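You operate a simulated robot arm through the tools that you are given. There is no shell and no other tool. Be economical: measure what you need, move in short steps, check, and stop when the job is done.

The job below is to be done with a simulated two-armed robot. You get a single attempt, and the scene is never put back.

Task
Pick up the short lead from the top of the writing desk with one hand, pass it to the other hand and put it on the top of the switch cabinet.

It is judged by the outcome, as a careful person would: the job done as asked, and still so three seconds after it is handed in. It fails if anything else is knocked over, pushed out of place, dropped, spilled or broken.

Robot
Two 7-joint arms with three-finger grippers on one trunk, on a base that drives. Base frame: it is fixed to the floor where the robot stands at the start and does not move with it; the origin is under the middle of the robot, x ahead of it, y to its left, z up; the surface under the hand at the start is at about z = 0.76. Units: m, degrees, N and s.
The left shoulder is at the start at [0.03, 0.124, 1.008], the right one opposite. With the tool pointing down near the work surface each hand reaches from about 0.1 to 0.78 m from the robot's upright axis, wherever it stands, measured 20 degrees to its own side. Places, roughly: top of the switch cabinet [0.7, -1.1, 1.4]. Payload 2.2 kg a hand.
Tool frame (each hand has its own): the origin (TCP) lies between the finger pads and is the grasp point; the fingertips stand 0.028 m ahead of it; z points along the fingers, y is the line along which they close. Largest opening 0.102 m; the body of the gripper starts 0.071 m behind the TCP.
Orientation is told as [roll, pitch, yaw] about the base's x, y, z axes, in that order, counted from this pose: with the fingers straight down and closing along the base's y, the tool's x points along the base's -x, its y along +y and its z along -z.

Tools
- The arms move only by the tool move_arm. It takes "left_steps", "right_steps" or both (then of equal length, played together; a hand with none holds still); each is a list that holds one entry, the list of rows, each a list of 7 numbers: the shift along the tool's x, y, z in m, then the turn, a rotation vector about the tool's x, y, z in rad, then the gripper command, from -1 (shut) to 1 (fully open), values between in proportion. In form: [[[tx, ty, tz, ax, ay, az, jaw], ...]]. A call has 1 to 12 rows; each row shifts and turns the commanded pose from where the row before left it, along the tool's axes as they then stand. A row lasts 0.2 s, in which the tool goes at most 0.05 m and 8.6 degrees; a call with a longer step from one row to the next is refused whole, and so is a gripper value outside its range. A pose out of reach is approached as far as the arm can. The call stops where the force on the tool passes 40 N (or 10 N more than at its start, if that is more) or the arm is blocked; 0.2 s more then pass. The fingers move at their own pace and stop on an object; they squeeze with about 35 N. The grip force told is the motor's: it shows also when the fingers shut on nothing. Time passes only in rows, and 0.2 s behind the last, so rows that do not move let the fingers close. It gives the time, the measured TCP pose, the force on the tool (base axes), the opening and the grip force at its end, in the units of the frame above (readings bear some noise), with the torque about the TCP (base axes, N m) and any sound that the robot's microphone picked up.
- Cameras (640 x 400 px; columns grow to the right, rows downward): "scene" is now at [0.0423, -0.0115, 1.7176]; the picture's right is [-0.16, -0.99, 0.00], its down [-0.80, 0.13, -0.59] and it looks along [0.58, -0.09, -0.81] (base axes); focal length 293 px, centre (320, 200). "left" rides on the left gripper at [0.072, 0.038, -0.086] in its tool frame; the picture's right is [-0.46, 0.89, 0.00], its down [-0.60, -0.32, -0.73] and it looks along [-0.65, -0.34, 0.68] (tool axes); focal length 256 px, centre (320, 200). "right" rides on the right gripper at [0.069, 0.044, -0.086] in its tool frame; the picture's right is [-0.53, 0.85, 0.00], its down [-0.58, -0.36, -0.73] and it looks along [-0.62, -0.39, 0.68] (tool axes); focal length 256 px, centre (320, 200). There is no depth. A picture from a camera that has moved, and an enlarged one, comes with that camera's place and axes in the base frame and with its lens.
- capture(camera): a new picture of that camera. No time passes.
- lift_body(by): slides the trunk up (or, below 0, down) by that many m; the arms and the scene camera ride with it, the base frame stays. It gives what a move gives, with no picture.
- steer(legs): drives the robot by 1 to 6 legs, each [ahead, left, turn to the left] in m, m and degrees, along the robot's own axes; the way and the turn of a leg run together, so that a leg with both is an arc; at most 1.5 m and 180 degrees a leg. The arms and the cameras ride along, it lands a little off, and it stops where it bumps. It gives what a move gives.
- turn_head(pan, tilt): turns the head with the scene camera to pan (to the left, within 143 degrees either way) and tilt (down, from -29 to 69), counted from straight ahead of the robot. It gives what a move gives.
- close_up(camera, box): a new picture of the part [left, top, right, bottom] of that camera's present view, enlarged. No time passes.
- job_done(): hands the job in; it is judged then, once.

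Work in short steps. Places have to be worked out from the pictures, the camera data and where the tool is seen: move nearer, look again, correct. Check each grasp and each placing, and mend what went wrong. You have 120 turns and 100 pictures in all, those below and enlarged ones among them. Open the grippers and draw the arms clear of the work before you hand the job in, unless the task says otherwise; then end with one line.

The tools are called after "Request:" by a JSON object that holds its "fn" and its "kwargs". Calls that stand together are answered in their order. move_arm: Moves the arms, as the interface text tells. Its arguments: {"type":"object","properties":{"left_steps":{"type":"array"},"right_steps":{"type":"array"}},"required":[]} The other tools are called the same way: lift_body (by) slides the trunk up or down; steer (legs) drives the base; turn_head (pan, tilt) turns the head that bears the scene camera; capture (camera) takes a picture; close_up (camera, box) takes an enlarged picture of a part of a camera's view; job_done () hands the job in.

At the start:

```text
time: 0.0
left_ee_pos: [0.5206, 0.0715, 1.0356]
left_tool_rot: [-0.1, 0.0, 0.0]
left_force: [0.4, 0.3, 1.0]
left_torque: [0.0, -0.03, -0.03]
left_gripper_width: 0.1021
left_gripper_force: 0.1
right_ee_pos: [0.4054, -0.2819, 1.0006]
right_tool_rot: [0.0, -0.1, 0.1]
right_force: [-0.5, 0.5, 0.0]
right_torque: [0.02, 0.0, 0.0]
right_gripper_width: 0.1019
right_gripper_force: 0.0
trunk travel left (down, up): [-0.25, 0.29]
robot x, y, heading: [-0.0023, 0.0026, 0.1]
head pan, tilt: [-9.2, 53.7]
```

scene: 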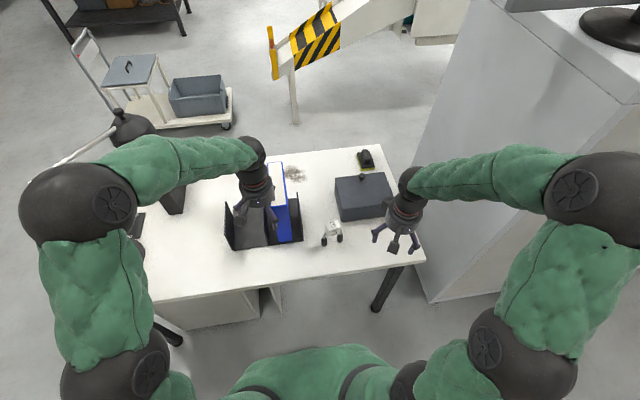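
right: 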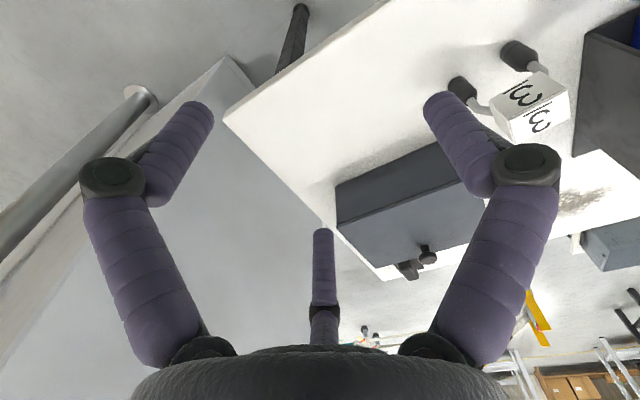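
left: 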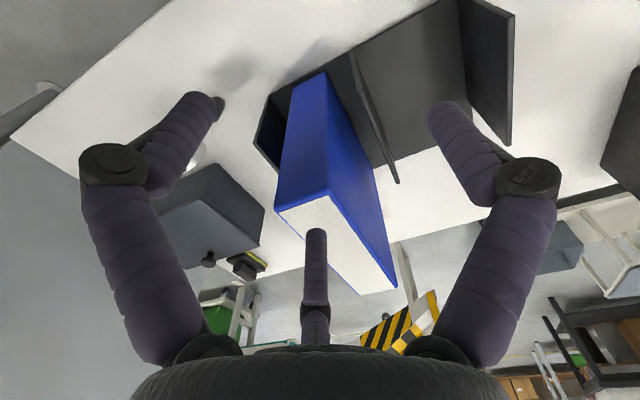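

I see a white cube with two black ends on the desk, and a dark thing behind the box. I enlarge both to identify the short lead.

Request:
{"fn": "close_up", "kwargs": {"camera": "scene", "box": [280, 130, 440, 260]}}

Request:
{"fn": "close_up", "kwargs": {"camera": "scene", "box": [120, 130, 300, 300]}}

Request:
{"fn": "close_up", "kwargs": {"camera": "right", "box": [400, 0, 640, 150]}}

```text
3.08 times, centred on (360, 195) of scene
camera zoom: at [0.0423, -0.0115, 1.7176], right [-0.16, -0.99, 0.0], down [-0.8, 0.13, -0.59], along [0.58, -0.09, -0.81], focal length 900 px, centre (197, 215)
```

zoom: 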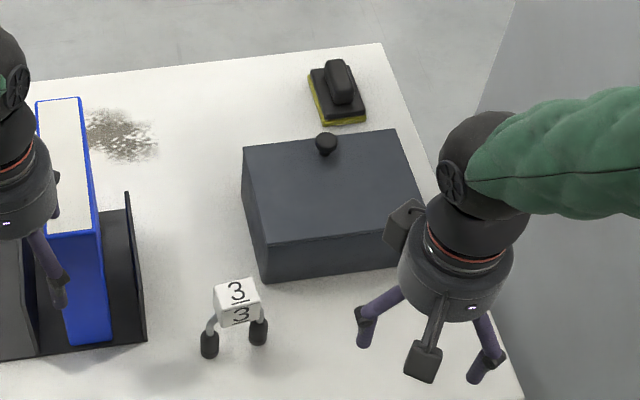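

```text
2.35 times, centred on (210, 215) of scene
camera zoom: at [0.0423, -0.0115, 1.7176], right [-0.16, -0.99, 0.0], down [-0.8, 0.13, -0.59], along [0.58, -0.09, -0.81], focal length 688 px, centre (579, 165)
```

zoom: 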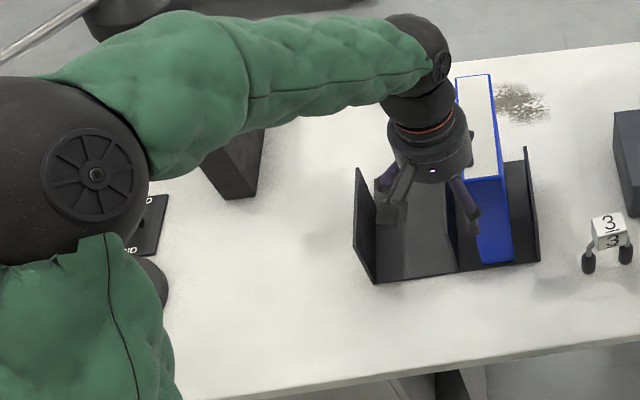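

```text
2.67 times, centred on (520, 75) of right
camera zoom: at [0.336, -0.2386, 1.0863], right [0.53, 0.85, 0.0], down [0.58, -0.36, 0.73], along [0.62, -0.39, -0.68], focal length 683 px, centre (-213, 533)
```

zoom: 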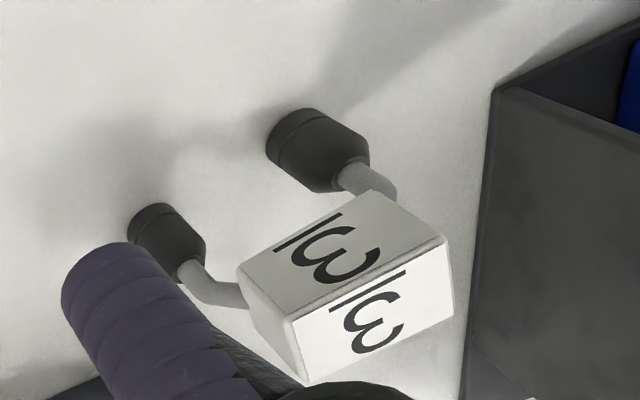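

The short lead is the white block marked 3 with two plugs. It stands as an arch on its plugs, with the block near (0.54, -0.133, 0.85). Next I look at the switch cabinet top.

Request:
{"fn": "turn_head", "kwargs": {"pan": -58, "tilt": 22}}

Request:
{"fn": "capture", "kwargs": {"camera": "scene"}}

```text
time: 1.2
left_ee_pos: [0.5205, 0.0712, 1.0351]
left_tool_rot: [-0.1, -0.1, 0.0]
left_force: [0.2, 0.0, 0.2]
left_torque: [0.03, 0.01, -0.02]
left_gripper_width: 0.1021
left_gripper_force: 0.0
right_ee_pos: [0.4048, -0.2825, 1.0021]
right_tool_rot: [0.0, 0.0, 0.0]
right_force: [0.8, 0.5, -0.4]
right_torque: [-0.03, -0.01, 0.01]
right_gripper_width: 0.1022
right_gripper_force: 0.1
trunk travel left (down, up): [-0.25, 0.29]
robot x, y, heading: [0.0009, -0.002, -0.1]
head pan, tilt: [-58.0, 22.0]
```

```text
93 pictures are left
camera scene: at [0.0191, -0.0784, 1.7648], right [-0.85, -0.53, 0.0], down [-0.2, 0.32, -0.93], along [0.49, -0.79, -0.38], focal length 293 px, centre (320, 200)
```

scene: 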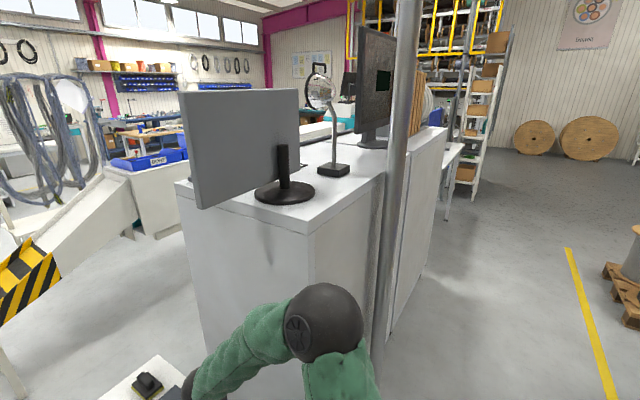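

The cabinet top spans roughly x 0.40–1.0 and y -0.63 to -1.4. The monitor base is near (0.63, -0.83) and the lamp near (0.62, -1.16), leaving free space around (0.5, -1.0). The gripper shape needs a better look before I grasp.

Request:
{"fn": "turn_head", "kwargs": {"pan": -20, "tilt": 55}}

Request:
{"fn": "close_up", "kwargs": {"camera": "scene", "box": [240, 120, 400, 220]}}

Request:
{"fn": "capture", "kwargs": {"camera": "scene"}}

```text
time: 2.2
left_ee_pos: [0.5202, 0.0719, 1.0358]
left_tool_rot: [0.0, -0.1, 0.0]
left_force: [0.0, -0.1, 0.8]
left_torque: [-0.02, 0.0, 0.0]
left_gripper_width: 0.1019
left_gripper_force: 0.1
right_ee_pos: [0.4059, -0.2823, 1.0009]
right_tool_rot: [0.1, 0.0, 0.1]
right_force: [0.0, -0.4, -0.5]
right_torque: [-0.01, 0.0, -0.01]
right_gripper_width: 0.102
right_gripper_force: 0.0
trunk travel left (down, up): [-0.25, 0.29]
robot x, y, heading: [0.0005, -0.0023, 0.0]
head pan, tilt: [-20.0, 55.0]
```

```text
4.00 times, centred on (320, 170) of scene
camera zoom: at [0.0376, -0.0245, 1.7161], right [-0.34, -0.94, 0.0], down [-0.77, 0.28, -0.57], along [0.54, -0.2, -0.82], focal length 1170 px, centre (320, 320)
```

zoom: 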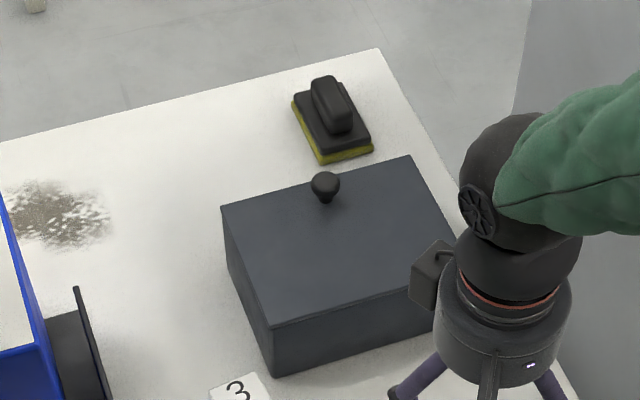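

```text
91 pictures are left
camera scene: at [0.0376, -0.0245, 1.7161], right [-0.34, -0.94, 0.0], down [-0.77, 0.28, -0.57], along [0.54, -0.2, -0.82], focal length 293 px, centre (320, 200)
```

scene: 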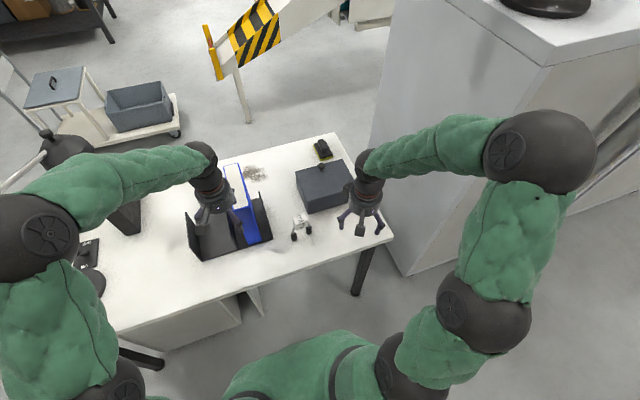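

Request:
{"fn": "close_up", "kwargs": {"camera": "scene", "box": [270, 170, 420, 270]}}

```text
4.00 times, centred on (345, 220) of scene
camera zoom: at [0.0376, -0.0245, 1.7161], right [-0.34, -0.94, 0.0], down [-0.77, 0.28, -0.57], along [0.54, -0.2, -0.82], focal length 1170 px, centre (220, 120)
```

zoom: 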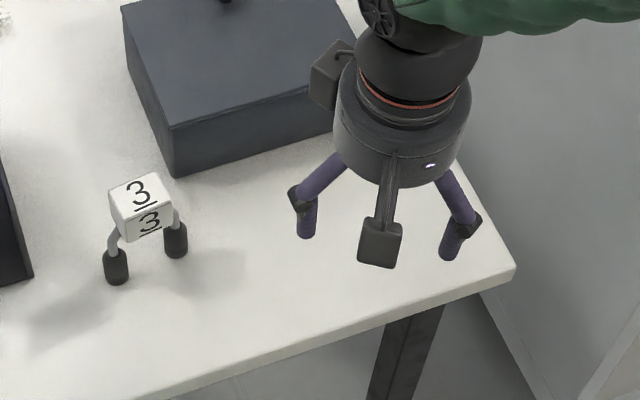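

The gripper has two fingers closing along tool y, and its camera sits on a stalk on the +x side. I turn the right hand 90° so that it closes along base x, with the camera stalk to the right side.

Request:
{"fn": "move_arm", "kwargs": {"right_steps": [[[0, 0, 0, 0, 0, -0.1428, 1], [0, 0, 0, 0, 0, -0.1428, 1], [0, 0, 0, 0, 0, -0.1428, 1], [0, 0, 0, 0, 0, -0.1428, 1], [0, 0, 0, 0, 0, -0.1428, 1], [0, 0, 0, 0, 0, -0.1428, 1], [0, 0, 0, 0, 0, -0.1428, 1], [0, 0, 0, 0, 0, -0.1428, 1], [0, 0, 0, 0, 0, -0.1428, 1], [0, 0, 0, 0, 0, -0.1428, 1], [0, 0, 0, 0, 0, -0.1428, 1]]]}}

Request:
{"fn": "close_up", "kwargs": {"camera": "scene", "box": [270, 170, 420, 270]}}

Request:
{"fn": "capture", "kwargs": {"camera": "right"}}

```text
time: 4.6
left_ee_pos: [0.5205, 0.0711, 1.0358]
left_tool_rot: [0.1, 0.0, 0.0]
left_force: [-0.1, 0.0, -0.2]
left_torque: [0.0, 0.01, -0.02]
left_gripper_width: 0.102
left_gripper_force: 0.0
right_ee_pos: [0.4042, -0.283, 1.0017]
right_tool_rot: [0.0, 0.0, 90.2]
right_force: [-0.1, 1.0, 0.0]
right_torque: [-0.01, 0.01, -0.02]
right_gripper_width: 0.102
right_gripper_force: 0.1
trunk travel left (down, up): [-0.25, 0.29]
robot x, y, heading: [0.0038, 0.0012, -0.1]
head pan, tilt: [-20.0, 55.0]
```

```text
4.00 times, centred on (345, 220) of scene
camera zoom: at [0.0376, -0.0244, 1.716], right [-0.34, -0.94, 0.0], down [-0.77, 0.28, -0.57], along [0.54, -0.2, -0.82], focal length 1170 px, centre (220, 120)
```

zoom: 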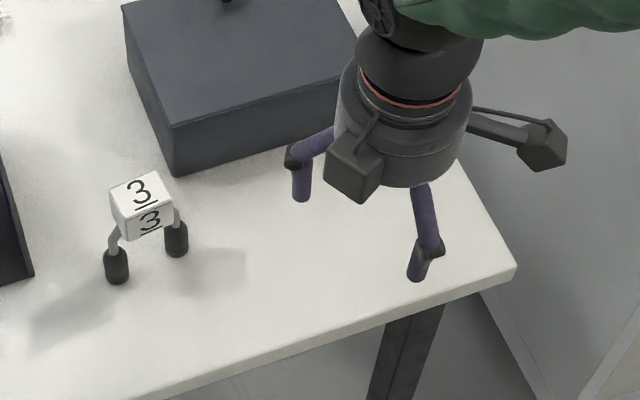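

```text
88 pictures are left
camera right: at [0.3613, -0.3514, 1.0863], right [-0.85, 0.53, 0.0], down [0.36, 0.58, 0.73], along [0.39, 0.62, -0.68], focal length 256 px, centre (320, 200)
```

right: 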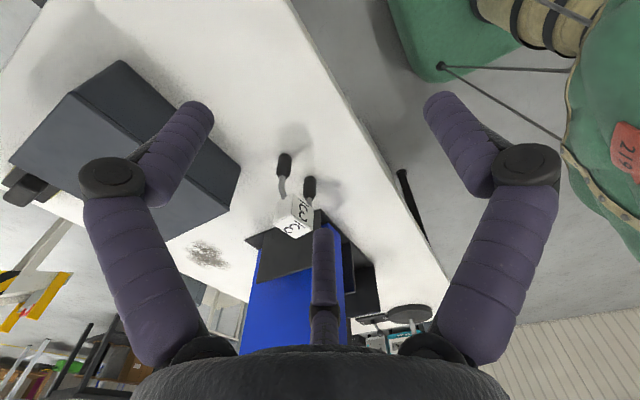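

The block centre triangulates to about (0.539, -0.139, 0.862). I move the right hand above its right half at a safe height and draw the left hand further left.

Request:
{"fn": "move_arm", "kwargs": {"right_steps": [[[-0.0328, -0.0338, 0, 0, 0, 0, 1], [-0.0328, -0.0338, 0, 0, 0, 0, 1], [-0.0328, -0.0338, 0, 0, 0, 0, 1], [-0.0328, -0.0338, 0, 0, 0, 0, 1]]], "left_steps": [[[0, 0.03, -0.01, 0, 0, 0, 1], [0, 0.03, -0.01, 0, 0, 0, 1], [0, 0.03, -0.01, 0, 0, 0, 1], [0, 0.03, -0.01, 0, 0, 0, 1]]]}}

Request:
{"fn": "capture", "kwargs": {"camera": "right"}}

Request:
{"fn": "close_up", "kwargs": {"camera": "scene", "box": [240, 160, 390, 260]}}

```text
time: 5.6
left_ee_pos: [0.5206, 0.1921, 1.0758]
left_tool_rot: [-0.1, 0.2, -0.1]
left_force: [0.4, -0.2, 0.5]
left_torque: [-0.03, 0.0, 0.0]
left_gripper_width: 0.1023
left_gripper_force: 0.0
right_ee_pos: [0.5423, -0.1484, 0.998]
right_tool_rot: [0.2, 0.0, 90.1]
right_force: [0.2, 0.5, 0.8]
right_torque: [0.01, -0.03, -0.01]
right_gripper_width: 0.1017
right_gripper_force: 0.0
trunk travel left (down, up): [-0.25, 0.29]
robot x, y, heading: [0.0004, 0.004, -0.1]
head pan, tilt: [-20.0, 55.0]
```

```text
87 pictures are left
camera right: at [0.4972, -0.218, 1.0834], right [-0.84, 0.54, 0.0], down [0.37, 0.58, 0.73], along [0.39, 0.62, -0.68], focal length 256 px, centre (320, 200)
```

right: 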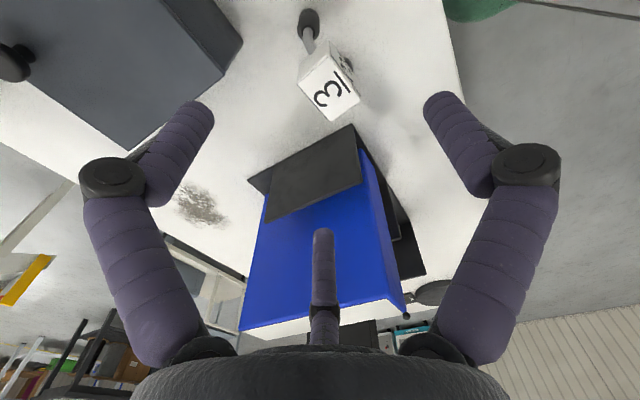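

```text
4.00 times, centred on (315, 210) of scene
camera zoom: at [0.0388, -0.0229, 1.716], right [-0.34, -0.94, 0.0], down [-0.77, 0.28, -0.57], along [0.54, -0.2, -0.82], focal length 1170 px, centre (340, 160)
```

zoom: 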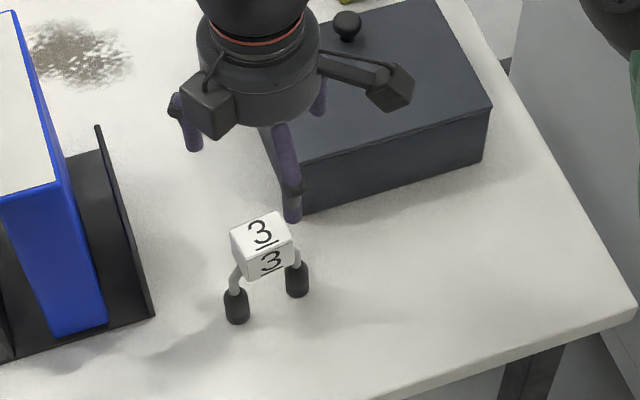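

The pictures suggest each gripper actually has three fingers: a thumb on tool +y and two spread fingers on tool -y. I close the right gripper partway in free air to see how it moves.

Request:
{"fn": "move_arm", "kwargs": {"right_steps": [[[0, 0, 0, 0, 0, 0, -0.2], [0, 0, 0, 0, 0, 0, -0.2], [0, 0, 0, 0, 0, 0, -0.2]]]}}

Request:
{"fn": "capture", "kwargs": {"camera": "right"}}

Request:
{"fn": "close_up", "kwargs": {"camera": "scene", "box": [240, 160, 390, 260]}}

```text
time: 6.4
left_ee_pos: [0.5208, 0.1915, 1.0755]
left_tool_rot: [0.0, -0.1, 0.0]
left_force: [0.3, 0.7, -1.0]
left_torque: [0.0, -0.02, 0.02]
left_gripper_width: 0.1017
left_gripper_force: 0.0
right_ee_pos: [0.5403, -0.1487, 0.999]
right_tool_rot: [-0.1, -0.1, 90.0]
right_force: [0.5, -0.2, 0.6]
right_torque: [0.02, 0.02, -0.02]
right_gripper_width: 0.0407
right_gripper_force: 0.1
trunk travel left (down, up): [-0.25, 0.29]
robot x, y, heading: [0.0034, 0.0008, 0.0]
head pan, tilt: [-20.0, 55.0]
```

```text
85 pictures are left
camera right: at [0.4966, -0.2191, 1.0838], right [-0.85, 0.53, 0.0], down [0.36, 0.58, 0.73], along [0.39, 0.62, -0.68], focal length 256 px, centre (320, 200)
```

right: 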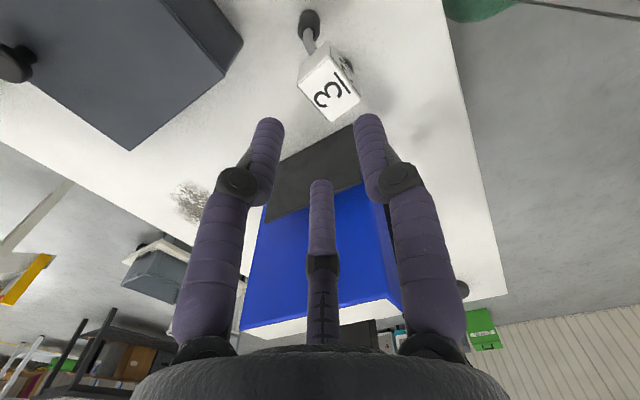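

```text
4.00 times, centred on (315, 210) of scene
camera zoom: at [0.0379, -0.024, 1.716], right [-0.34, -0.94, 0.0], down [-0.77, 0.28, -0.57], along [0.54, -0.2, -0.82], focal length 1170 px, centre (340, 160)
```

zoom: 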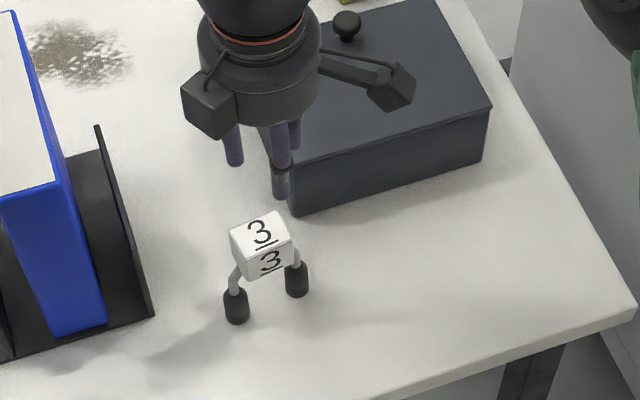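

The fingers move together toward the TCP, so I will approach with margins for both the described and the seen shapes. I reopen, shift slightly forward and come down part of the way over the block.

Request:
{"fn": "move_arm", "kwargs": {"right_steps": [[[0, 0, 0, 0, 0, 0, 1], [0, -0.008, 0, 0, 0, 0, 1], [0, 0, 0.025, 0, 0, 0, 1], [0, 0, 0.025, 0, 0, 0, 1], [0, 0, 0.025, 0, 0, 0, 1]]]}}

Request:
{"fn": "capture", "kwargs": {"camera": "right"}}

Request:
{"fn": "close_up", "kwargs": {"camera": "scene", "box": [240, 160, 390, 260]}}

```text
time: 7.6
left_ee_pos: [0.5214, 0.1924, 1.074]
left_tool_rot: [0.0, 0.0, 0.1]
left_force: [0.6, 0.4, -0.2]
left_torque: [-0.02, 0.03, 0.0]
left_gripper_width: 0.102
left_gripper_force: 0.1
right_ee_pos: [0.5501, -0.1503, 0.9258]
right_tool_rot: [0.0, 0.1, 89.8]
right_force: [0.8, 0.8, -0.6]
right_torque: [-0.02, 0.02, -0.03]
right_gripper_width: 0.1018
right_gripper_force: 0.1
trunk travel left (down, up): [-0.25, 0.29]
robot x, y, heading: [0.003, 0.0005, 0.2]
head pan, tilt: [-20.0, 55.0]
```

```text
83 pictures are left
camera right: at [0.5064, -0.2194, 1.01], right [-0.84, 0.54, 0.0], down [0.36, 0.58, 0.73], along [0.39, 0.62, -0.68], focal length 256 px, centre (320, 200)
```

right: 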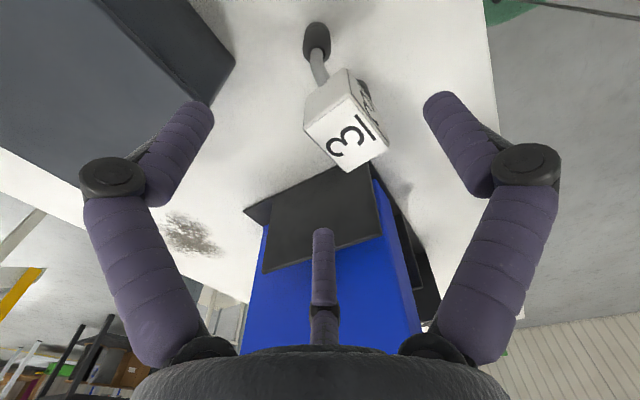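

```text
4.00 times, centred on (315, 210) of scene
camera zoom: at [0.0383, -0.0244, 1.716], right [-0.34, -0.94, 0.0], down [-0.77, 0.28, -0.57], along [0.54, -0.2, -0.82], focal length 1170 px, centre (340, 160)
```

zoom: 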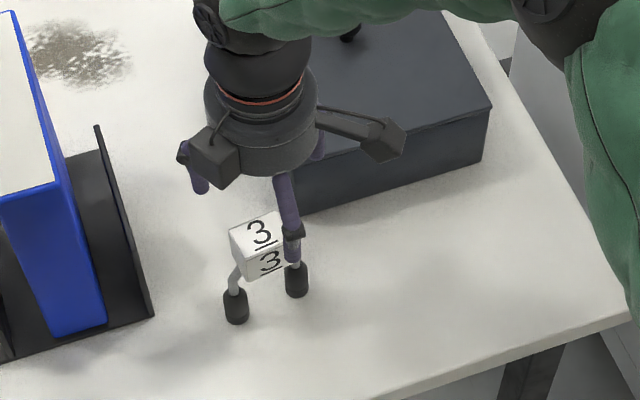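

The block centre is confirmed at (0.539, -0.140, 0.862), lying between the fingers. I go down the last 0.055 m.

Request:
{"fn": "move_arm", "kwargs": {"right_steps": [[[0, 0, 0.02, 0, 0, 0, 1], [0, 0, 0.02, 0, 0, 0, 1], [0, 0, 0.015, 0, 0, 0, 1]]]}}

Request:
{"fn": "capture", "kwargs": {"camera": "right"}}

Request:
{"fn": "close_up", "kwargs": {"camera": "scene", "box": [270, 190, 345, 240]}}

```text
time: 8.4
left_ee_pos: [0.5211, 0.1914, 1.077]
left_tool_rot: [0.0, 0.1, 0.1]
left_force: [0.3, 0.5, -0.4]
left_torque: [-0.01, 0.0, -0.02]
left_gripper_width: 0.102
left_gripper_force: 0.0
right_ee_pos: [0.549, -0.1509, 0.8698]
right_tool_rot: [0.1, 0.0, 89.9]
right_force: [0.2, -0.6, 0.7]
right_torque: [-0.04, 0.03, 0.01]
right_gripper_width: 0.102
right_gripper_force: 0.0
trunk travel left (down, up): [-0.25, 0.29]
robot x, y, heading: [-0.0033, 0.0004, 0.0]
head pan, tilt: [-20.0, 55.0]
```

```text
81 pictures are left
camera right: at [0.5048, -0.2198, 0.9545], right [-0.85, 0.53, 0.0], down [0.37, 0.58, 0.73], along [0.39, 0.62, -0.68], focal length 256 px, centre (320, 200)
```

right: 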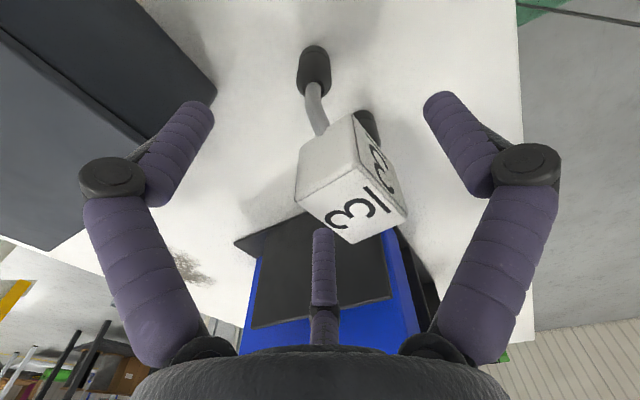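

```text
8.00 times, centred on (308, 215) of scene
camera zoom: at [0.0382, -0.0244, 1.716], right [-0.34, -0.94, 0.0], down [-0.77, 0.28, -0.57], along [0.54, -0.2, -0.82], focal length 2341 px, centre (420, 80)
```

zoom: 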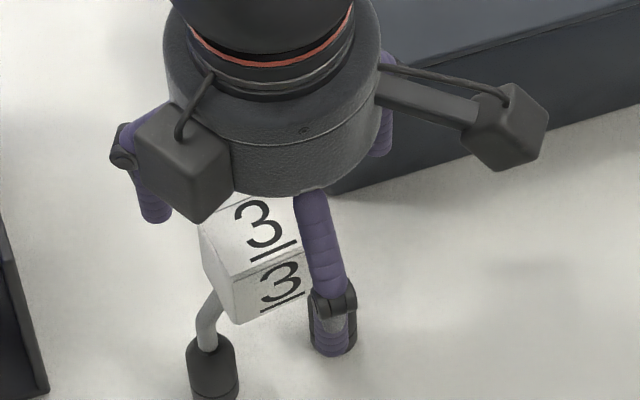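

The block is only about 0.03 m wide, centred near y = -0.136, so I centre the hand on it before closing.

Request:
{"fn": "move_arm", "kwargs": {"right_steps": [[[-0.0145, 0.008, 0, 0, 0, 0, 1], [0, 0, 0.004, 0, 0, 0, 1]]]}}

Request:
{"fn": "capture", "kwargs": {"camera": "right"}}

Request:
{"fn": "close_up", "kwargs": {"camera": "scene", "box": [270, 190, 345, 240]}}

```text
time: 9.0
left_ee_pos: [0.5211, 0.1908, 1.0755]
left_tool_rot: [-0.1, 0.0, 0.0]
left_force: [-0.3, 0.1, -0.3]
left_torque: [0.0, 0.0, 0.03]
left_gripper_width: 0.1019
left_gripper_force: 0.0
right_ee_pos: [0.541, -0.1353, 0.8662]
right_tool_rot: [0.0, 0.1, 90.0]
right_force: [0.8, -0.8, 0.1]
right_torque: [0.03, 0.03, 0.01]
right_gripper_width: 0.1022
right_gripper_force: 0.1
trunk travel left (down, up): [-0.25, 0.29]
robot x, y, heading: [0.0006, 0.0018, -0.0]
head pan, tilt: [-20.0, 55.0]
```

```text
79 pictures are left
camera right: at [0.4971, -0.2058, 0.9518], right [-0.85, 0.53, 0.0], down [0.36, 0.58, 0.73], along [0.39, 0.62, -0.68], focal length 256 px, centre (320, 200)
```

right: 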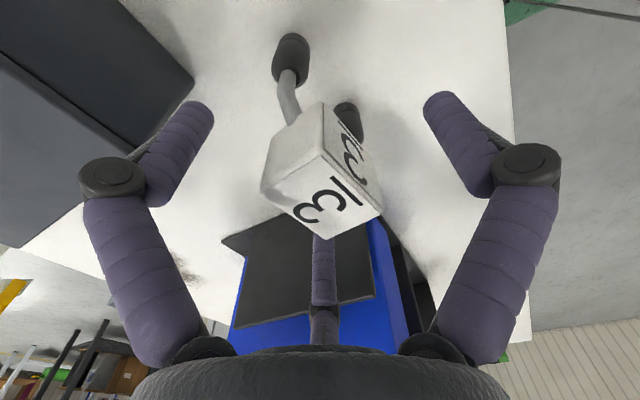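

```text
8.00 times, centred on (308, 215) of scene
camera zoom: at [0.0379, -0.0248, 1.716], right [-0.34, -0.94, 0.0], down [-0.77, 0.28, -0.57], along [0.54, -0.2, -0.82], focal length 2341 px, centre (420, 80)
```

zoom: 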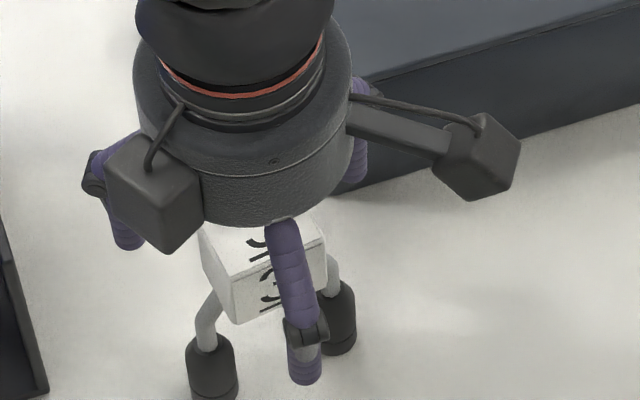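

The thumb now lines up with the middle of the block's front face. I close the right gripper.

Request:
{"fn": "move_arm", "kwargs": {"right_steps": [[[0, 0, 0, 0, 0, 0, 0.2], [0, 0, 0, 0, 0, 0, -0.2], [0, 0, 0, 0, 0, 0, -1], [0, 0, 0, 0, 0, 0, -1], [0, 0, 0, 0, 0, 0, -1]]]}}

Request:
{"fn": "capture", "kwargs": {"camera": "right"}}

Request:
{"fn": "close_up", "kwargs": {"camera": "scene", "box": [270, 190, 345, 240]}}

```text
time: 10.2
left_ee_pos: [0.5199, 0.1915, 1.0758]
left_tool_rot: [0.0, -0.1, 0.0]
left_force: [-0.1, 0.7, -0.2]
left_torque: [-0.02, 0.01, -0.01]
left_gripper_width: 0.1019
left_gripper_force: 0.2
right_ee_pos: [0.5421, -0.1365, 0.8669]
right_tool_rot: [0.0, 0.0, 90.0]
right_force: [-0.1, -0.3, 2.4]
right_torque: [-0.01, 0.08, -0.05]
right_gripper_width: 0.0425
right_gripper_force: 35.1
trunk travel left (down, up): [-0.25, 0.29]
robot x, y, heading: [0.0007, -0.0002, 0.2]
head pan, tilt: [-20.0, 55.0]
```

```text
77 pictures are left
camera right: at [0.4968, -0.2055, 0.9522], right [-0.85, 0.53, 0.0], down [0.36, 0.58, 0.73], along [0.39, 0.62, -0.68], focal length 256 px, centre (320, 200)
```

right: 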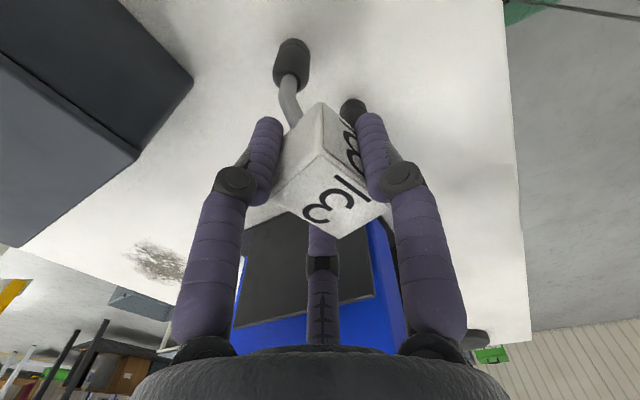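

```text
8.00 times, centred on (308, 215) of scene
camera zoom: at [0.0374, -0.0243, 1.716], right [-0.34, -0.94, 0.0], down [-0.77, 0.28, -0.57], along [0.54, -0.2, -0.82], focal length 2341 px, centre (420, 80)
```

zoom: 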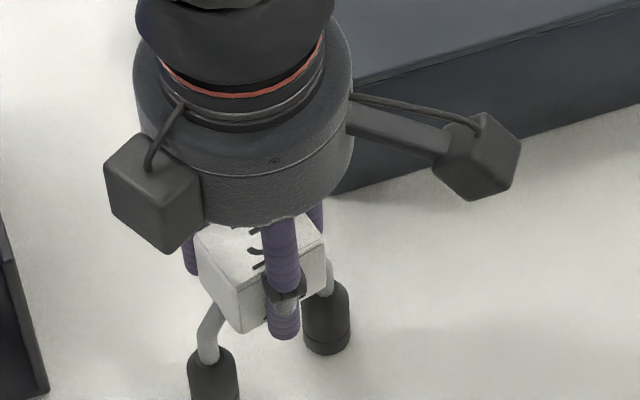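

It is gripped at 0.0425 m with 35 N. I lift it gently and check.

Request:
{"fn": "move_arm", "kwargs": {"right_steps": [[[0, 0, -0.015, 0, 0, 0, -1], [0, 0, -0.025, 0, 0, 0, -1], [0, 0, -0.03, 0, 0, 0, -1], [0, 0, -0.03, 0, 0, 0, -1], [0, 0, -0.03, 0, 0, 0, -1]]]}}

Request:
{"fn": "capture", "kwargs": {"camera": "scene"}}

Request:
{"fn": "capture", "kwargs": {"camera": "right"}}

```text
time: 11.4
left_ee_pos: [0.5202, 0.1921, 1.0756]
left_tool_rot: [0.0, -0.1, 0.1]
left_force: [-0.4, -0.3, 0.7]
left_torque: [0.03, 0.0, -0.04]
left_gripper_width: 0.1017
left_gripper_force: 0.1
right_ee_pos: [0.5414, -0.1341, 0.9973]
right_tool_rot: [0.0, 0.0, 90.0]
right_force: [-0.4, 0.7, -1.7]
right_torque: [0.0, 0.0, -0.01]
right_gripper_width: 0.0419
right_gripper_force: 34.9
trunk travel left (down, up): [-0.25, 0.29]
robot x, y, heading: [0.0031, -0.0019, 0.0]
head pan, tilt: [-20.0, 55.0]
```

```text
75 pictures are left
camera scene: at [0.037, -0.0243, 1.716], right [-0.34, -0.94, 0.0], down [-0.77, 0.28, -0.57], along [0.54, -0.2, -0.82], focal length 293 px, centre (320, 200)
```

scene: 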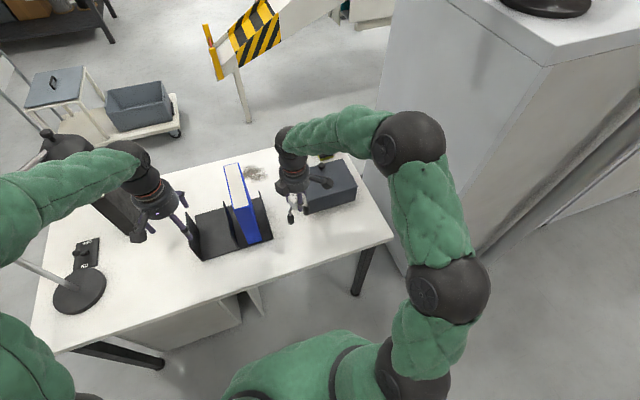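

```text
74 pictures are left
camera right: at [0.4969, -0.2039, 1.0826], right [-0.84, 0.53, 0.0], down [0.36, 0.58, 0.73], along [0.39, 0.62, -0.68], focal length 256 px, centre (320, 200)
```

right: 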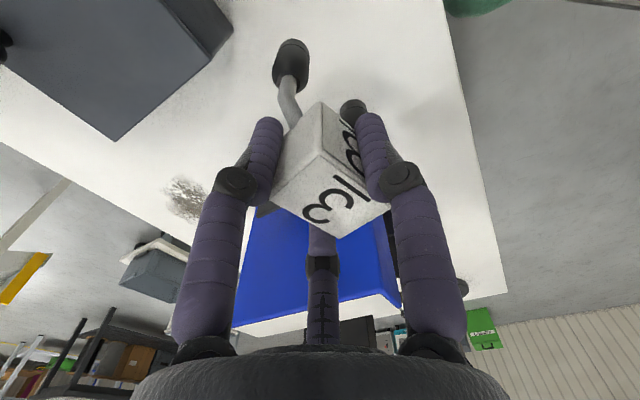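

The lead is held firmly and hangs rigidly. I raise the trunk 0.2 m so the handover clears the binder and other things on the desk.

Request:
{"fn": "lift_body", "kwargs": {"by": 0.2}}

Request:
{"fn": "move_arm", "kwargs": {"right_steps": [[[0, 0.04, 0, 0, 0, 0, -1], [0, 0.04, 0, 0, 0, 0, -1], [0, 0, 0, 0, 0, 0, -1], [0, 0, 0, 0, 0, 0, -1], [0, 0, 0, 0, 0, 0, -1], [0, 0, 0, 0, 0, 0, -1], [0, 0, 0, 0, 0, 0, -1], [0, 0, 0, 0, 0, 0, -1], [0, 0, 0, 0, 0, 0, -1], [0, 0, 0, 0, 0, 0, -1], [0, 0, 0, 0, 0, 0, -1]]], "left_steps": [[[0, 0, 0, 0, 0, -0.1428, 1], [0, 0, 0, 0, 0, -0.1428, 1], [0, 0, 0, 0, 0, -0.1428, 1], [0, 0, 0, 0, 0, -0.1428, 1], [0, 0, 0, 0, 0, -0.1428, 1], [0, 0, 0, 0, 0, -0.1428, 1], [0, 0, 0, 0, 0, -0.1428, 1], [0, 0, 0, 0, 0, -0.1428, 1], [0, 0, 0, 0, 0, -0.1428, 1], [0, 0, 0, 0, 0, -0.1428, 1], [0, 0, 0, 0, 0, -0.1428, 1]]]}}

```text
time: 13.6
left_ee_pos: [0.5208, 0.1915, 1.2758]
left_tool_rot: [-0.1, 0.1, 0.0]
left_force: [0.4, 0.5, -1.2]
left_torque: [0.02, 0.01, -0.03]
left_gripper_width: 0.1021
left_gripper_force: 0.2
right_ee_pos: [0.5432, -0.1348, 1.1962]
right_tool_rot: [0.0, 0.0, 90.0]
right_force: [0.2, -0.3, -0.8]
right_torque: [0.01, -0.02, 0.03]
right_gripper_width: 0.0418
right_gripper_force: 35.0
trunk travel left (down, up): [-0.45, 0.09]
robot x, y, heading: [-0.0016, -0.0019, -0.3]
head pan, tilt: [-20.0, 55.0]
```

```text
time: 16.0
left_ee_pos: [0.5202, 0.1917, 1.2755]
left_tool_rot: [0.0, -0.1, 90.1]
left_force: [-0.5, -0.1, 0.8]
left_torque: [-0.01, -0.02, 0.01]
left_gripper_width: 0.1013
left_gripper_force: 0.0
right_ee_pos: [0.4623, -0.1345, 1.1988]
right_tool_rot: [0.0, 0.0, 90.0]
right_force: [-0.4, -0.5, -1.8]
right_torque: [-0.01, 0.0, 0.03]
right_gripper_width: 0.0418
right_gripper_force: 34.4
trunk travel left (down, up): [-0.45, 0.09]
robot x, y, heading: [-0.002, 0.0033, 0.1]
head pan, tilt: [-20.0, 55.0]
```

Next I tip the left hand 70° so that it points right and slightly down, with its camera above.

Request:
{"fn": "move_arm", "kwargs": {"left_steps": [[[0, 0, 0, 0, 0.1358, 0, 1], [0, 0, 0, 0, 0.1358, 0, 1], [0, 0, 0, 0, 0.1358, 0, 1], [0, 0, 0, 0, 0.1358, 0, 1], [0, 0, 0, 0, 0.1358, 0, 1], [0, 0, 0, 0, 0.1358, 0, 1], [0, 0, 0, 0, 0.1358, 0, 1], [0, 0, 0, 0, 0.1358, 0, 1], [0, 0, 0, 0, 0.1358, 0, 1]]]}}

Request:
{"fn": "capture", "kwargs": {"camera": "scene"}}

Request:
{"fn": "capture", "kwargs": {"camera": "left"}}

```text
time: 18.0
left_ee_pos: [0.5206, 0.1927, 1.2744]
left_tool_rot: [0.1, 70.2, 90.1]
left_force: [-0.5, 0.7, 0.3]
left_torque: [0.02, 0.03, 0.0]
left_gripper_width: 0.1019
left_gripper_force: 0.1
right_ee_pos: [0.4629, -0.1322, 1.1974]
right_tool_rot: [0.0, 0.0, 90.0]
right_force: [0.7, 0.7, -2.2]
right_torque: [0.02, 0.01, -0.01]
right_gripper_width: 0.0416
right_gripper_force: 34.9
trunk travel left (down, up): [-0.45, 0.09]
robot x, y, heading: [-0.0027, -0.0001, -0.1]
head pan, tilt: [-20.0, 55.0]
```

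```text
73 pictures are left
camera scene: at [0.0386, -0.0234, 1.916], right [-0.34, -0.94, 0.0], down [-0.77, 0.28, -0.57], along [0.54, -0.2, -0.82], focal length 293 px, centre (320, 200)
```

scene: 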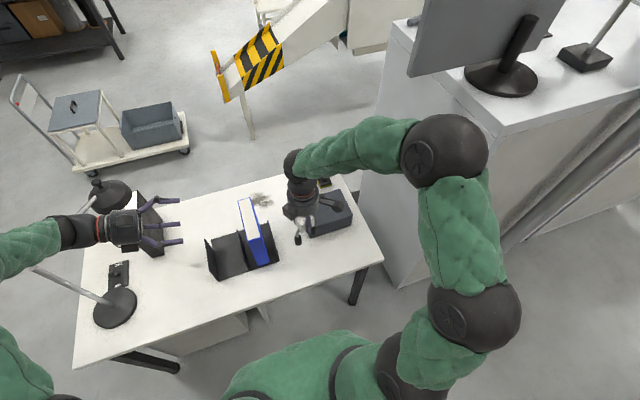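

```text
72 pictures are left
camera left: at [0.4833, 0.2484, 1.3731], right [-0.89, 0.16, -0.44], down [0.32, 0.89, -0.32], along [0.34, -0.42, -0.84], focal length 256 px, centre (320, 200)
```

left: 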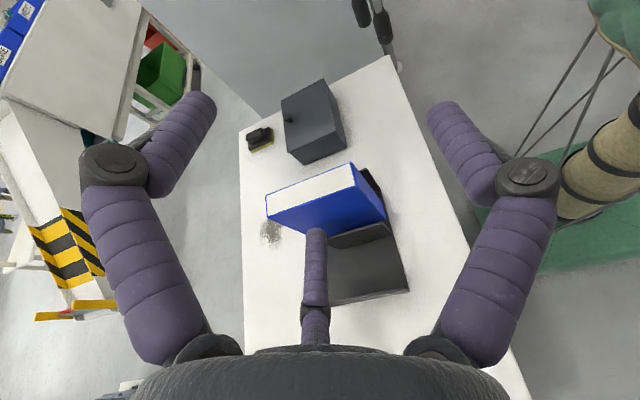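

The left plug is seen near (0.450, -0.10, 1.117). I move the left hand to a pre-grasp about 0.13 m short of it, with the gripper half open.

Request:
{"fn": "move_arm", "kwargs": {"left_steps": [[[-0.0085, 0.0138, 0.0377, 0, 0, 0, 0.2], [-0.0085, 0.0138, 0.0377, 0, 0, 0, 0.2], [-0.0085, 0.0138, 0.0377, 0, 0, 0, 0.2], [-0.0085, 0.0138, 0.0377, 0, 0, 0, 0.2], [-0.0085, 0.0138, 0.0377, 0, 0, 0, 0.2]]]}}

Request:
{"fn": "capture", "kwargs": {"camera": "left"}}

Request:
{"fn": "capture", "kwargs": {"camera": "scene"}}

```text
time: 19.2
left_ee_pos: [0.4503, 0.0294, 1.1717]
left_tool_rot: [-0.1, 70.0, 90.0]
left_force: [0.2, -0.2, 0.0]
left_torque: [0.02, 0.01, 0.05]
left_gripper_width: 0.0617
left_gripper_force: 0.0
right_ee_pos: [0.4617, -0.1339, 1.1978]
right_tool_rot: [0.1, -0.1, 90.1]
right_force: [-0.7, 0.7, -0.8]
right_torque: [0.01, 0.01, -0.01]
right_gripper_width: 0.0414
right_gripper_force: 35.1
trunk travel left (down, up): [-0.45, 0.09]
robot x, y, heading: [-0.0023, 0.0033, 0.0]
head pan, tilt: [-20.0, 55.0]
```

```text
71 pictures are left
camera left: at [0.4126, 0.0861, 1.2691], right [-0.89, 0.16, -0.44], down [0.32, 0.89, -0.32], along [0.34, -0.42, -0.84], focal length 256 px, centre (320, 200)
```

left: 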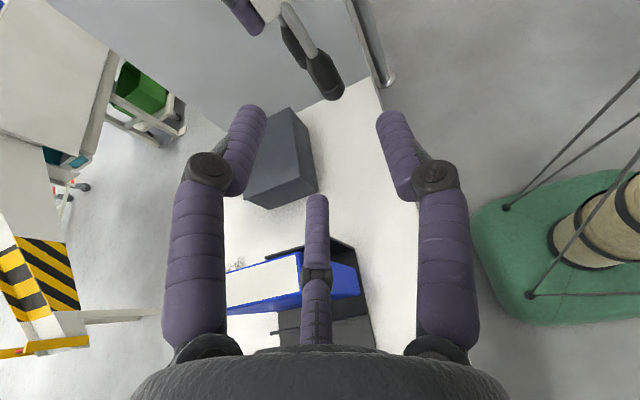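

```text
70 pictures are left
camera scene: at [0.0378, -0.0254, 1.916], right [-0.34, -0.94, 0.0], down [-0.77, 0.28, -0.57], along [0.54, -0.2, -0.82], focal length 293 px, centre (320, 200)
```

scene: 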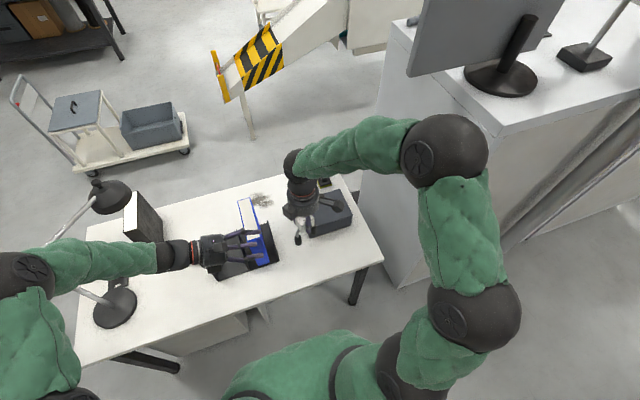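

The plug spans z 1.09–1.14 at x ≈ 0.450, y ≈ -0.10, right along the left tool's axis. I advance most of the way and look again.

Request:
{"fn": "move_arm", "kwargs": {"left_steps": [[[0, 0, 0.03, 0, 0, 0, 0.2], [0, 0, 0.03, 0, 0, 0, 0.2], [0, 0, 0.02, 0, 0, 0, 0.2]]]}}

Request:
{"fn": "capture", "kwargs": {"camera": "left"}}

Request:
{"fn": "close_up", "kwargs": {"camera": "scene", "box": [220, 160, 360, 260]}}

Request:
{"fn": "capture", "kwargs": {"camera": "right"}}

```text
time: 20.0
left_ee_pos: [0.4526, -0.0451, 1.1433]
left_tool_rot: [0.2, 70.0, 90.2]
left_force: [-0.6, -0.6, 0.0]
left_torque: [-0.02, -0.01, -0.04]
left_gripper_width: 0.061
left_gripper_force: 0.0
right_ee_pos: [0.4633, -0.1339, 1.197]
right_tool_rot: [0.0, -0.1, 90.1]
right_force: [-0.3, -0.2, -2.6]
right_torque: [-0.01, -0.02, 0.0]
right_gripper_width: 0.041
right_gripper_force: 34.9
trunk travel left (down, up): [-0.45, 0.09]
robot x, y, heading: [-0.0008, 0.0, -0.2]
head pan, tilt: [-20.0, 55.0]
```

```text
69 pictures are left
camera left: at [0.4141, 0.0104, 1.2412], right [-0.89, 0.16, -0.44], down [0.32, 0.89, -0.32], along [0.34, -0.42, -0.84], focal length 256 px, centre (320, 200)
```

left: 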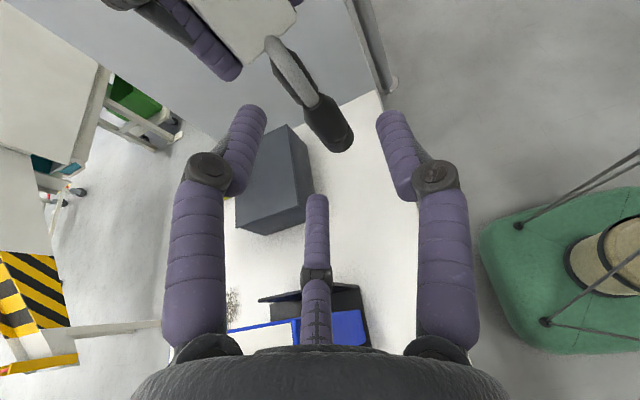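

```text
4.00 times, centred on (290, 210) of scene
camera zoom: at [0.0381, -0.0248, 1.916], right [-0.34, -0.94, 0.0], down [-0.77, 0.28, -0.57], along [0.54, -0.2, -0.82], focal length 1170 px, centre (440, 160)
```

zoom: 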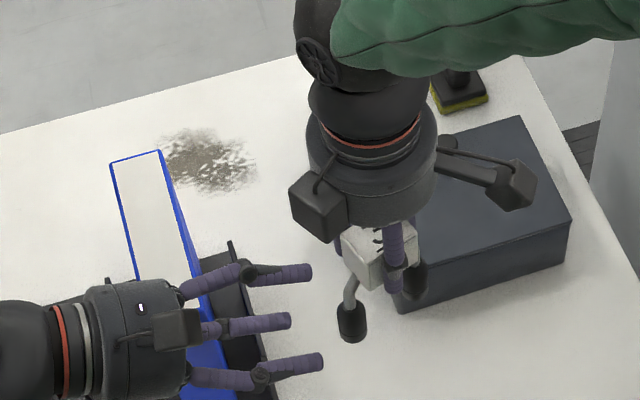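

```text
67 pictures are left
camera right: at [0.4182, -0.2028, 1.2828], right [-0.85, 0.53, 0.0], down [0.36, 0.58, 0.73], along [0.39, 0.62, -0.68], focal length 256 px, centre (320, 200)
```

right: 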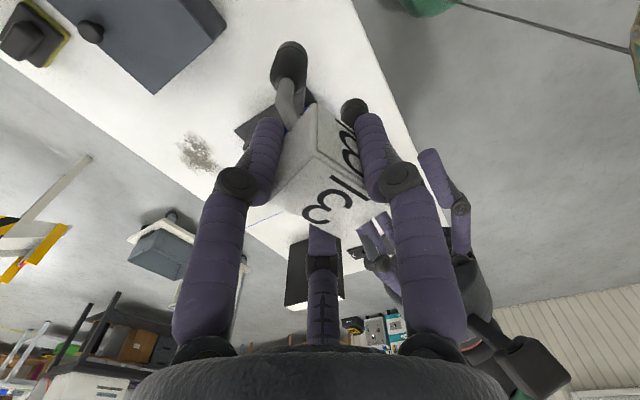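

The plug remains aligned. I advance the last 0.055 m and check before closing.

Request:
{"fn": "move_arm", "kwargs": {"left_steps": [[[0, 0.001, 0.02, 0, 0, 0, 0.2], [0, 0.001, 0.02, 0, 0, 0, 0.2], [0, 0, 0.015, 0, 0, 0, 0.2]]]}}

Request:
{"fn": "capture", "kwargs": {"camera": "left"}}

Request:
{"fn": "close_up", "kwargs": {"camera": "scene", "box": [250, 170, 350, 250]}}

```text
time: 20.8
left_ee_pos: [0.4497, -0.0975, 1.1254]
left_tool_rot: [0.0, 70.0, 90.0]
left_force: [0.2, 0.2, 0.1]
left_torque: [-0.04, 0.0, -0.04]
left_gripper_width: 0.0613
left_gripper_force: 0.1
right_ee_pos: [0.4618, -0.1333, 1.1977]
right_tool_rot: [0.0, 0.0, 90.0]
right_force: [-1.0, -0.5, -2.1]
right_torque: [-0.01, 0.01, -0.04]
right_gripper_width: 0.0412
right_gripper_force: 34.7
trunk travel left (down, up): [-0.45, 0.09]
robot x, y, heading: [-0.001, -0.0003, 0.0]
head pan, tilt: [-20.0, 55.0]
```

```text
66 pictures are left
camera left: at [0.4122, -0.0424, 1.2228], right [-0.89, 0.16, -0.44], down [0.32, 0.89, -0.32], along [0.34, -0.42, -0.84], focal length 256 px, centre (320, 200)
```

left: 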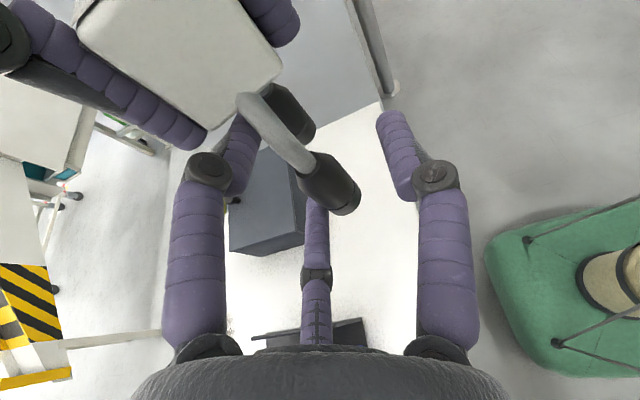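

```text
5.00 times, centred on (300, 210) of scene
camera zoom: at [0.0379, -0.0248, 1.916], right [-0.34, -0.94, 0.0], down [-0.77, 0.28, -0.57], along [0.54, -0.2, -0.82], focal length 1463 px, centre (420, 150)
```

zoom: 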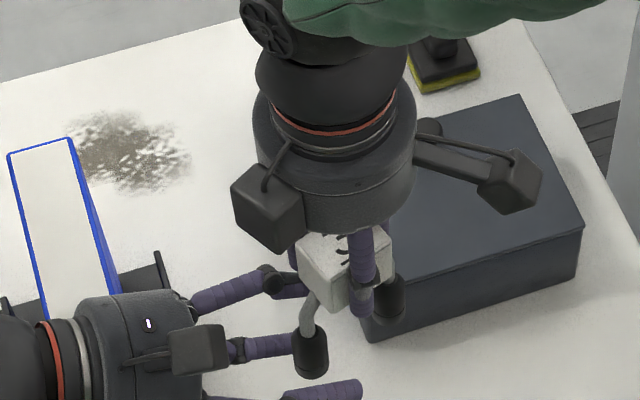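

The plug sits right at the left TCP. I close the left gripper on it while the right holds.

Request:
{"fn": "move_arm", "kwargs": {"left_steps": [[[0, 0, 0, 0, 0, 0, -0.3], [0, 0, 0, 0, 0, 0, -1], [0, 0, 0, 0, 0, 0, -1], [0, 0, 0, 0, 0, 0, -1]]]}}

Request:
{"fn": "capture", "kwargs": {"camera": "left"}}

Request:
{"fn": "close_up", "kwargs": {"camera": "scene", "box": [250, 170, 350, 250]}}

```text
time: 21.8
left_ee_pos: [0.4504, -0.0973, 1.1258]
left_tool_rot: [-0.3, 70.1, 89.9]
left_force: [14.8, -1.9, 4.5]
left_torque: [0.18, 0.38, 0.3]
left_gripper_width: 0.0312
left_gripper_force: 35.1
right_ee_pos: [0.4611, -0.133, 1.1976]
right_tool_rot: [0.3, 0.1, 90.1]
right_force: [-15.1, 2.0, -6.6]
right_torque: [-0.23, 0.66, 0.17]
right_gripper_width: 0.0411
right_gripper_force: 34.8
trunk travel left (down, up): [-0.45, 0.09]
robot x, y, heading: [0.0041, -0.0017, -0.1]
head pan, tilt: [-20.0, 55.0]
```

```text
64 pictures are left
camera left: at [0.4135, -0.0418, 1.2235], right [-0.89, 0.16, -0.44], down [0.32, 0.89, -0.32], along [0.34, -0.42, -0.84], focal length 256 px, centre (320, 200)
```

left: 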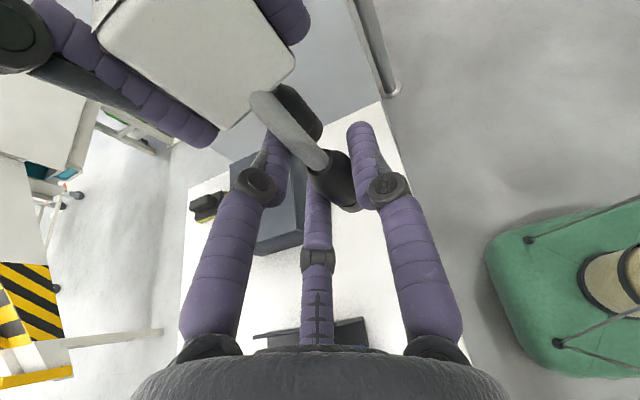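

```text
5.00 times, centred on (300, 210) of scene
camera zoom: at [0.0378, -0.0245, 1.916], right [-0.34, -0.94, 0.0], down [-0.77, 0.28, -0.57], along [0.54, -0.2, -0.82], focal length 1463 px, centre (420, 150)
```

zoom: 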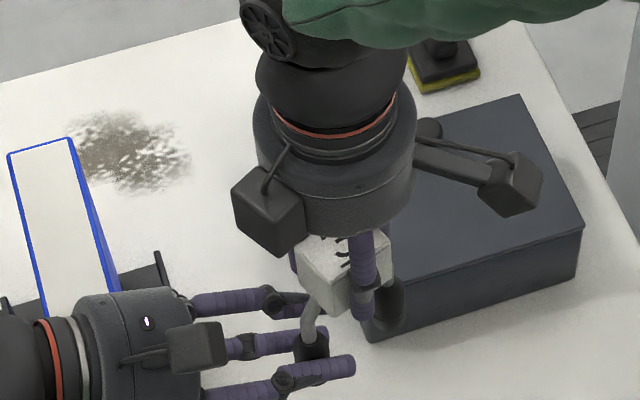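

The left hand holds the plug (0.031 m, 35 N), with a 15 N side load because it is a little off centre. I shift the left hand a few mm toward +x to relieve it.

Request:
{"fn": "move_arm", "kwargs": {"left_steps": [[[0, -0.003, 0, 0, 0, 0, -1], [0, 0, 0, 0, 0, 0, -1]]]}}

```text
time: 22.4
left_ee_pos: [0.4531, -0.0982, 1.1256]
left_tool_rot: [-0.2, 70.1, 89.7]
left_force: [9.1, 1.0, 15.4]
left_torque: [-0.01, 0.12, 0.2]
left_gripper_width: 0.0308
left_gripper_force: 35.1
right_ee_pos: [0.4622, -0.133, 1.1974]
right_tool_rot: [0.2, 0.0, 90.0]
right_force: [-8.7, -1.2, -16.1]
right_torque: [-0.64, 0.36, 0.19]
right_gripper_width: 0.0407
right_gripper_force: 35.0
trunk travel left (down, up): [-0.45, 0.09]
robot x, y, heading: [0.0033, 0.0006, -0.0]
head pan, tilt: [-20.0, 55.0]
```

Request:
{"fn": "move_arm", "kwargs": {"left_steps": [[[0.002, -0.002, -0.0007, 0, 0, 0, -1], [0, 0, 0, 0, 0, 0, -1]]]}}

```text
time: 23.0
left_ee_pos: [0.4537, -0.0991, 1.1278]
left_tool_rot: [0.2, 70.1, 90.0]
left_force: [6.9, 7.4, 6.7]
left_torque: [-0.32, -0.17, 0.14]
left_gripper_width: 0.0309
left_gripper_force: 35.2
right_ee_pos: [0.4628, -0.134, 1.1986]
right_tool_rot: [-0.1, -0.1, 90.0]
right_force: [-6.3, -7.0, -8.1]
right_torque: [-0.41, 0.54, 0.13]
right_gripper_width: 0.0406
right_gripper_force: 34.7
trunk travel left (down, up): [-0.45, 0.09]
robot x, y, heading: [0.0032, 0.0005, -0.0]
head pan, tilt: [-20.0, 55.0]
```

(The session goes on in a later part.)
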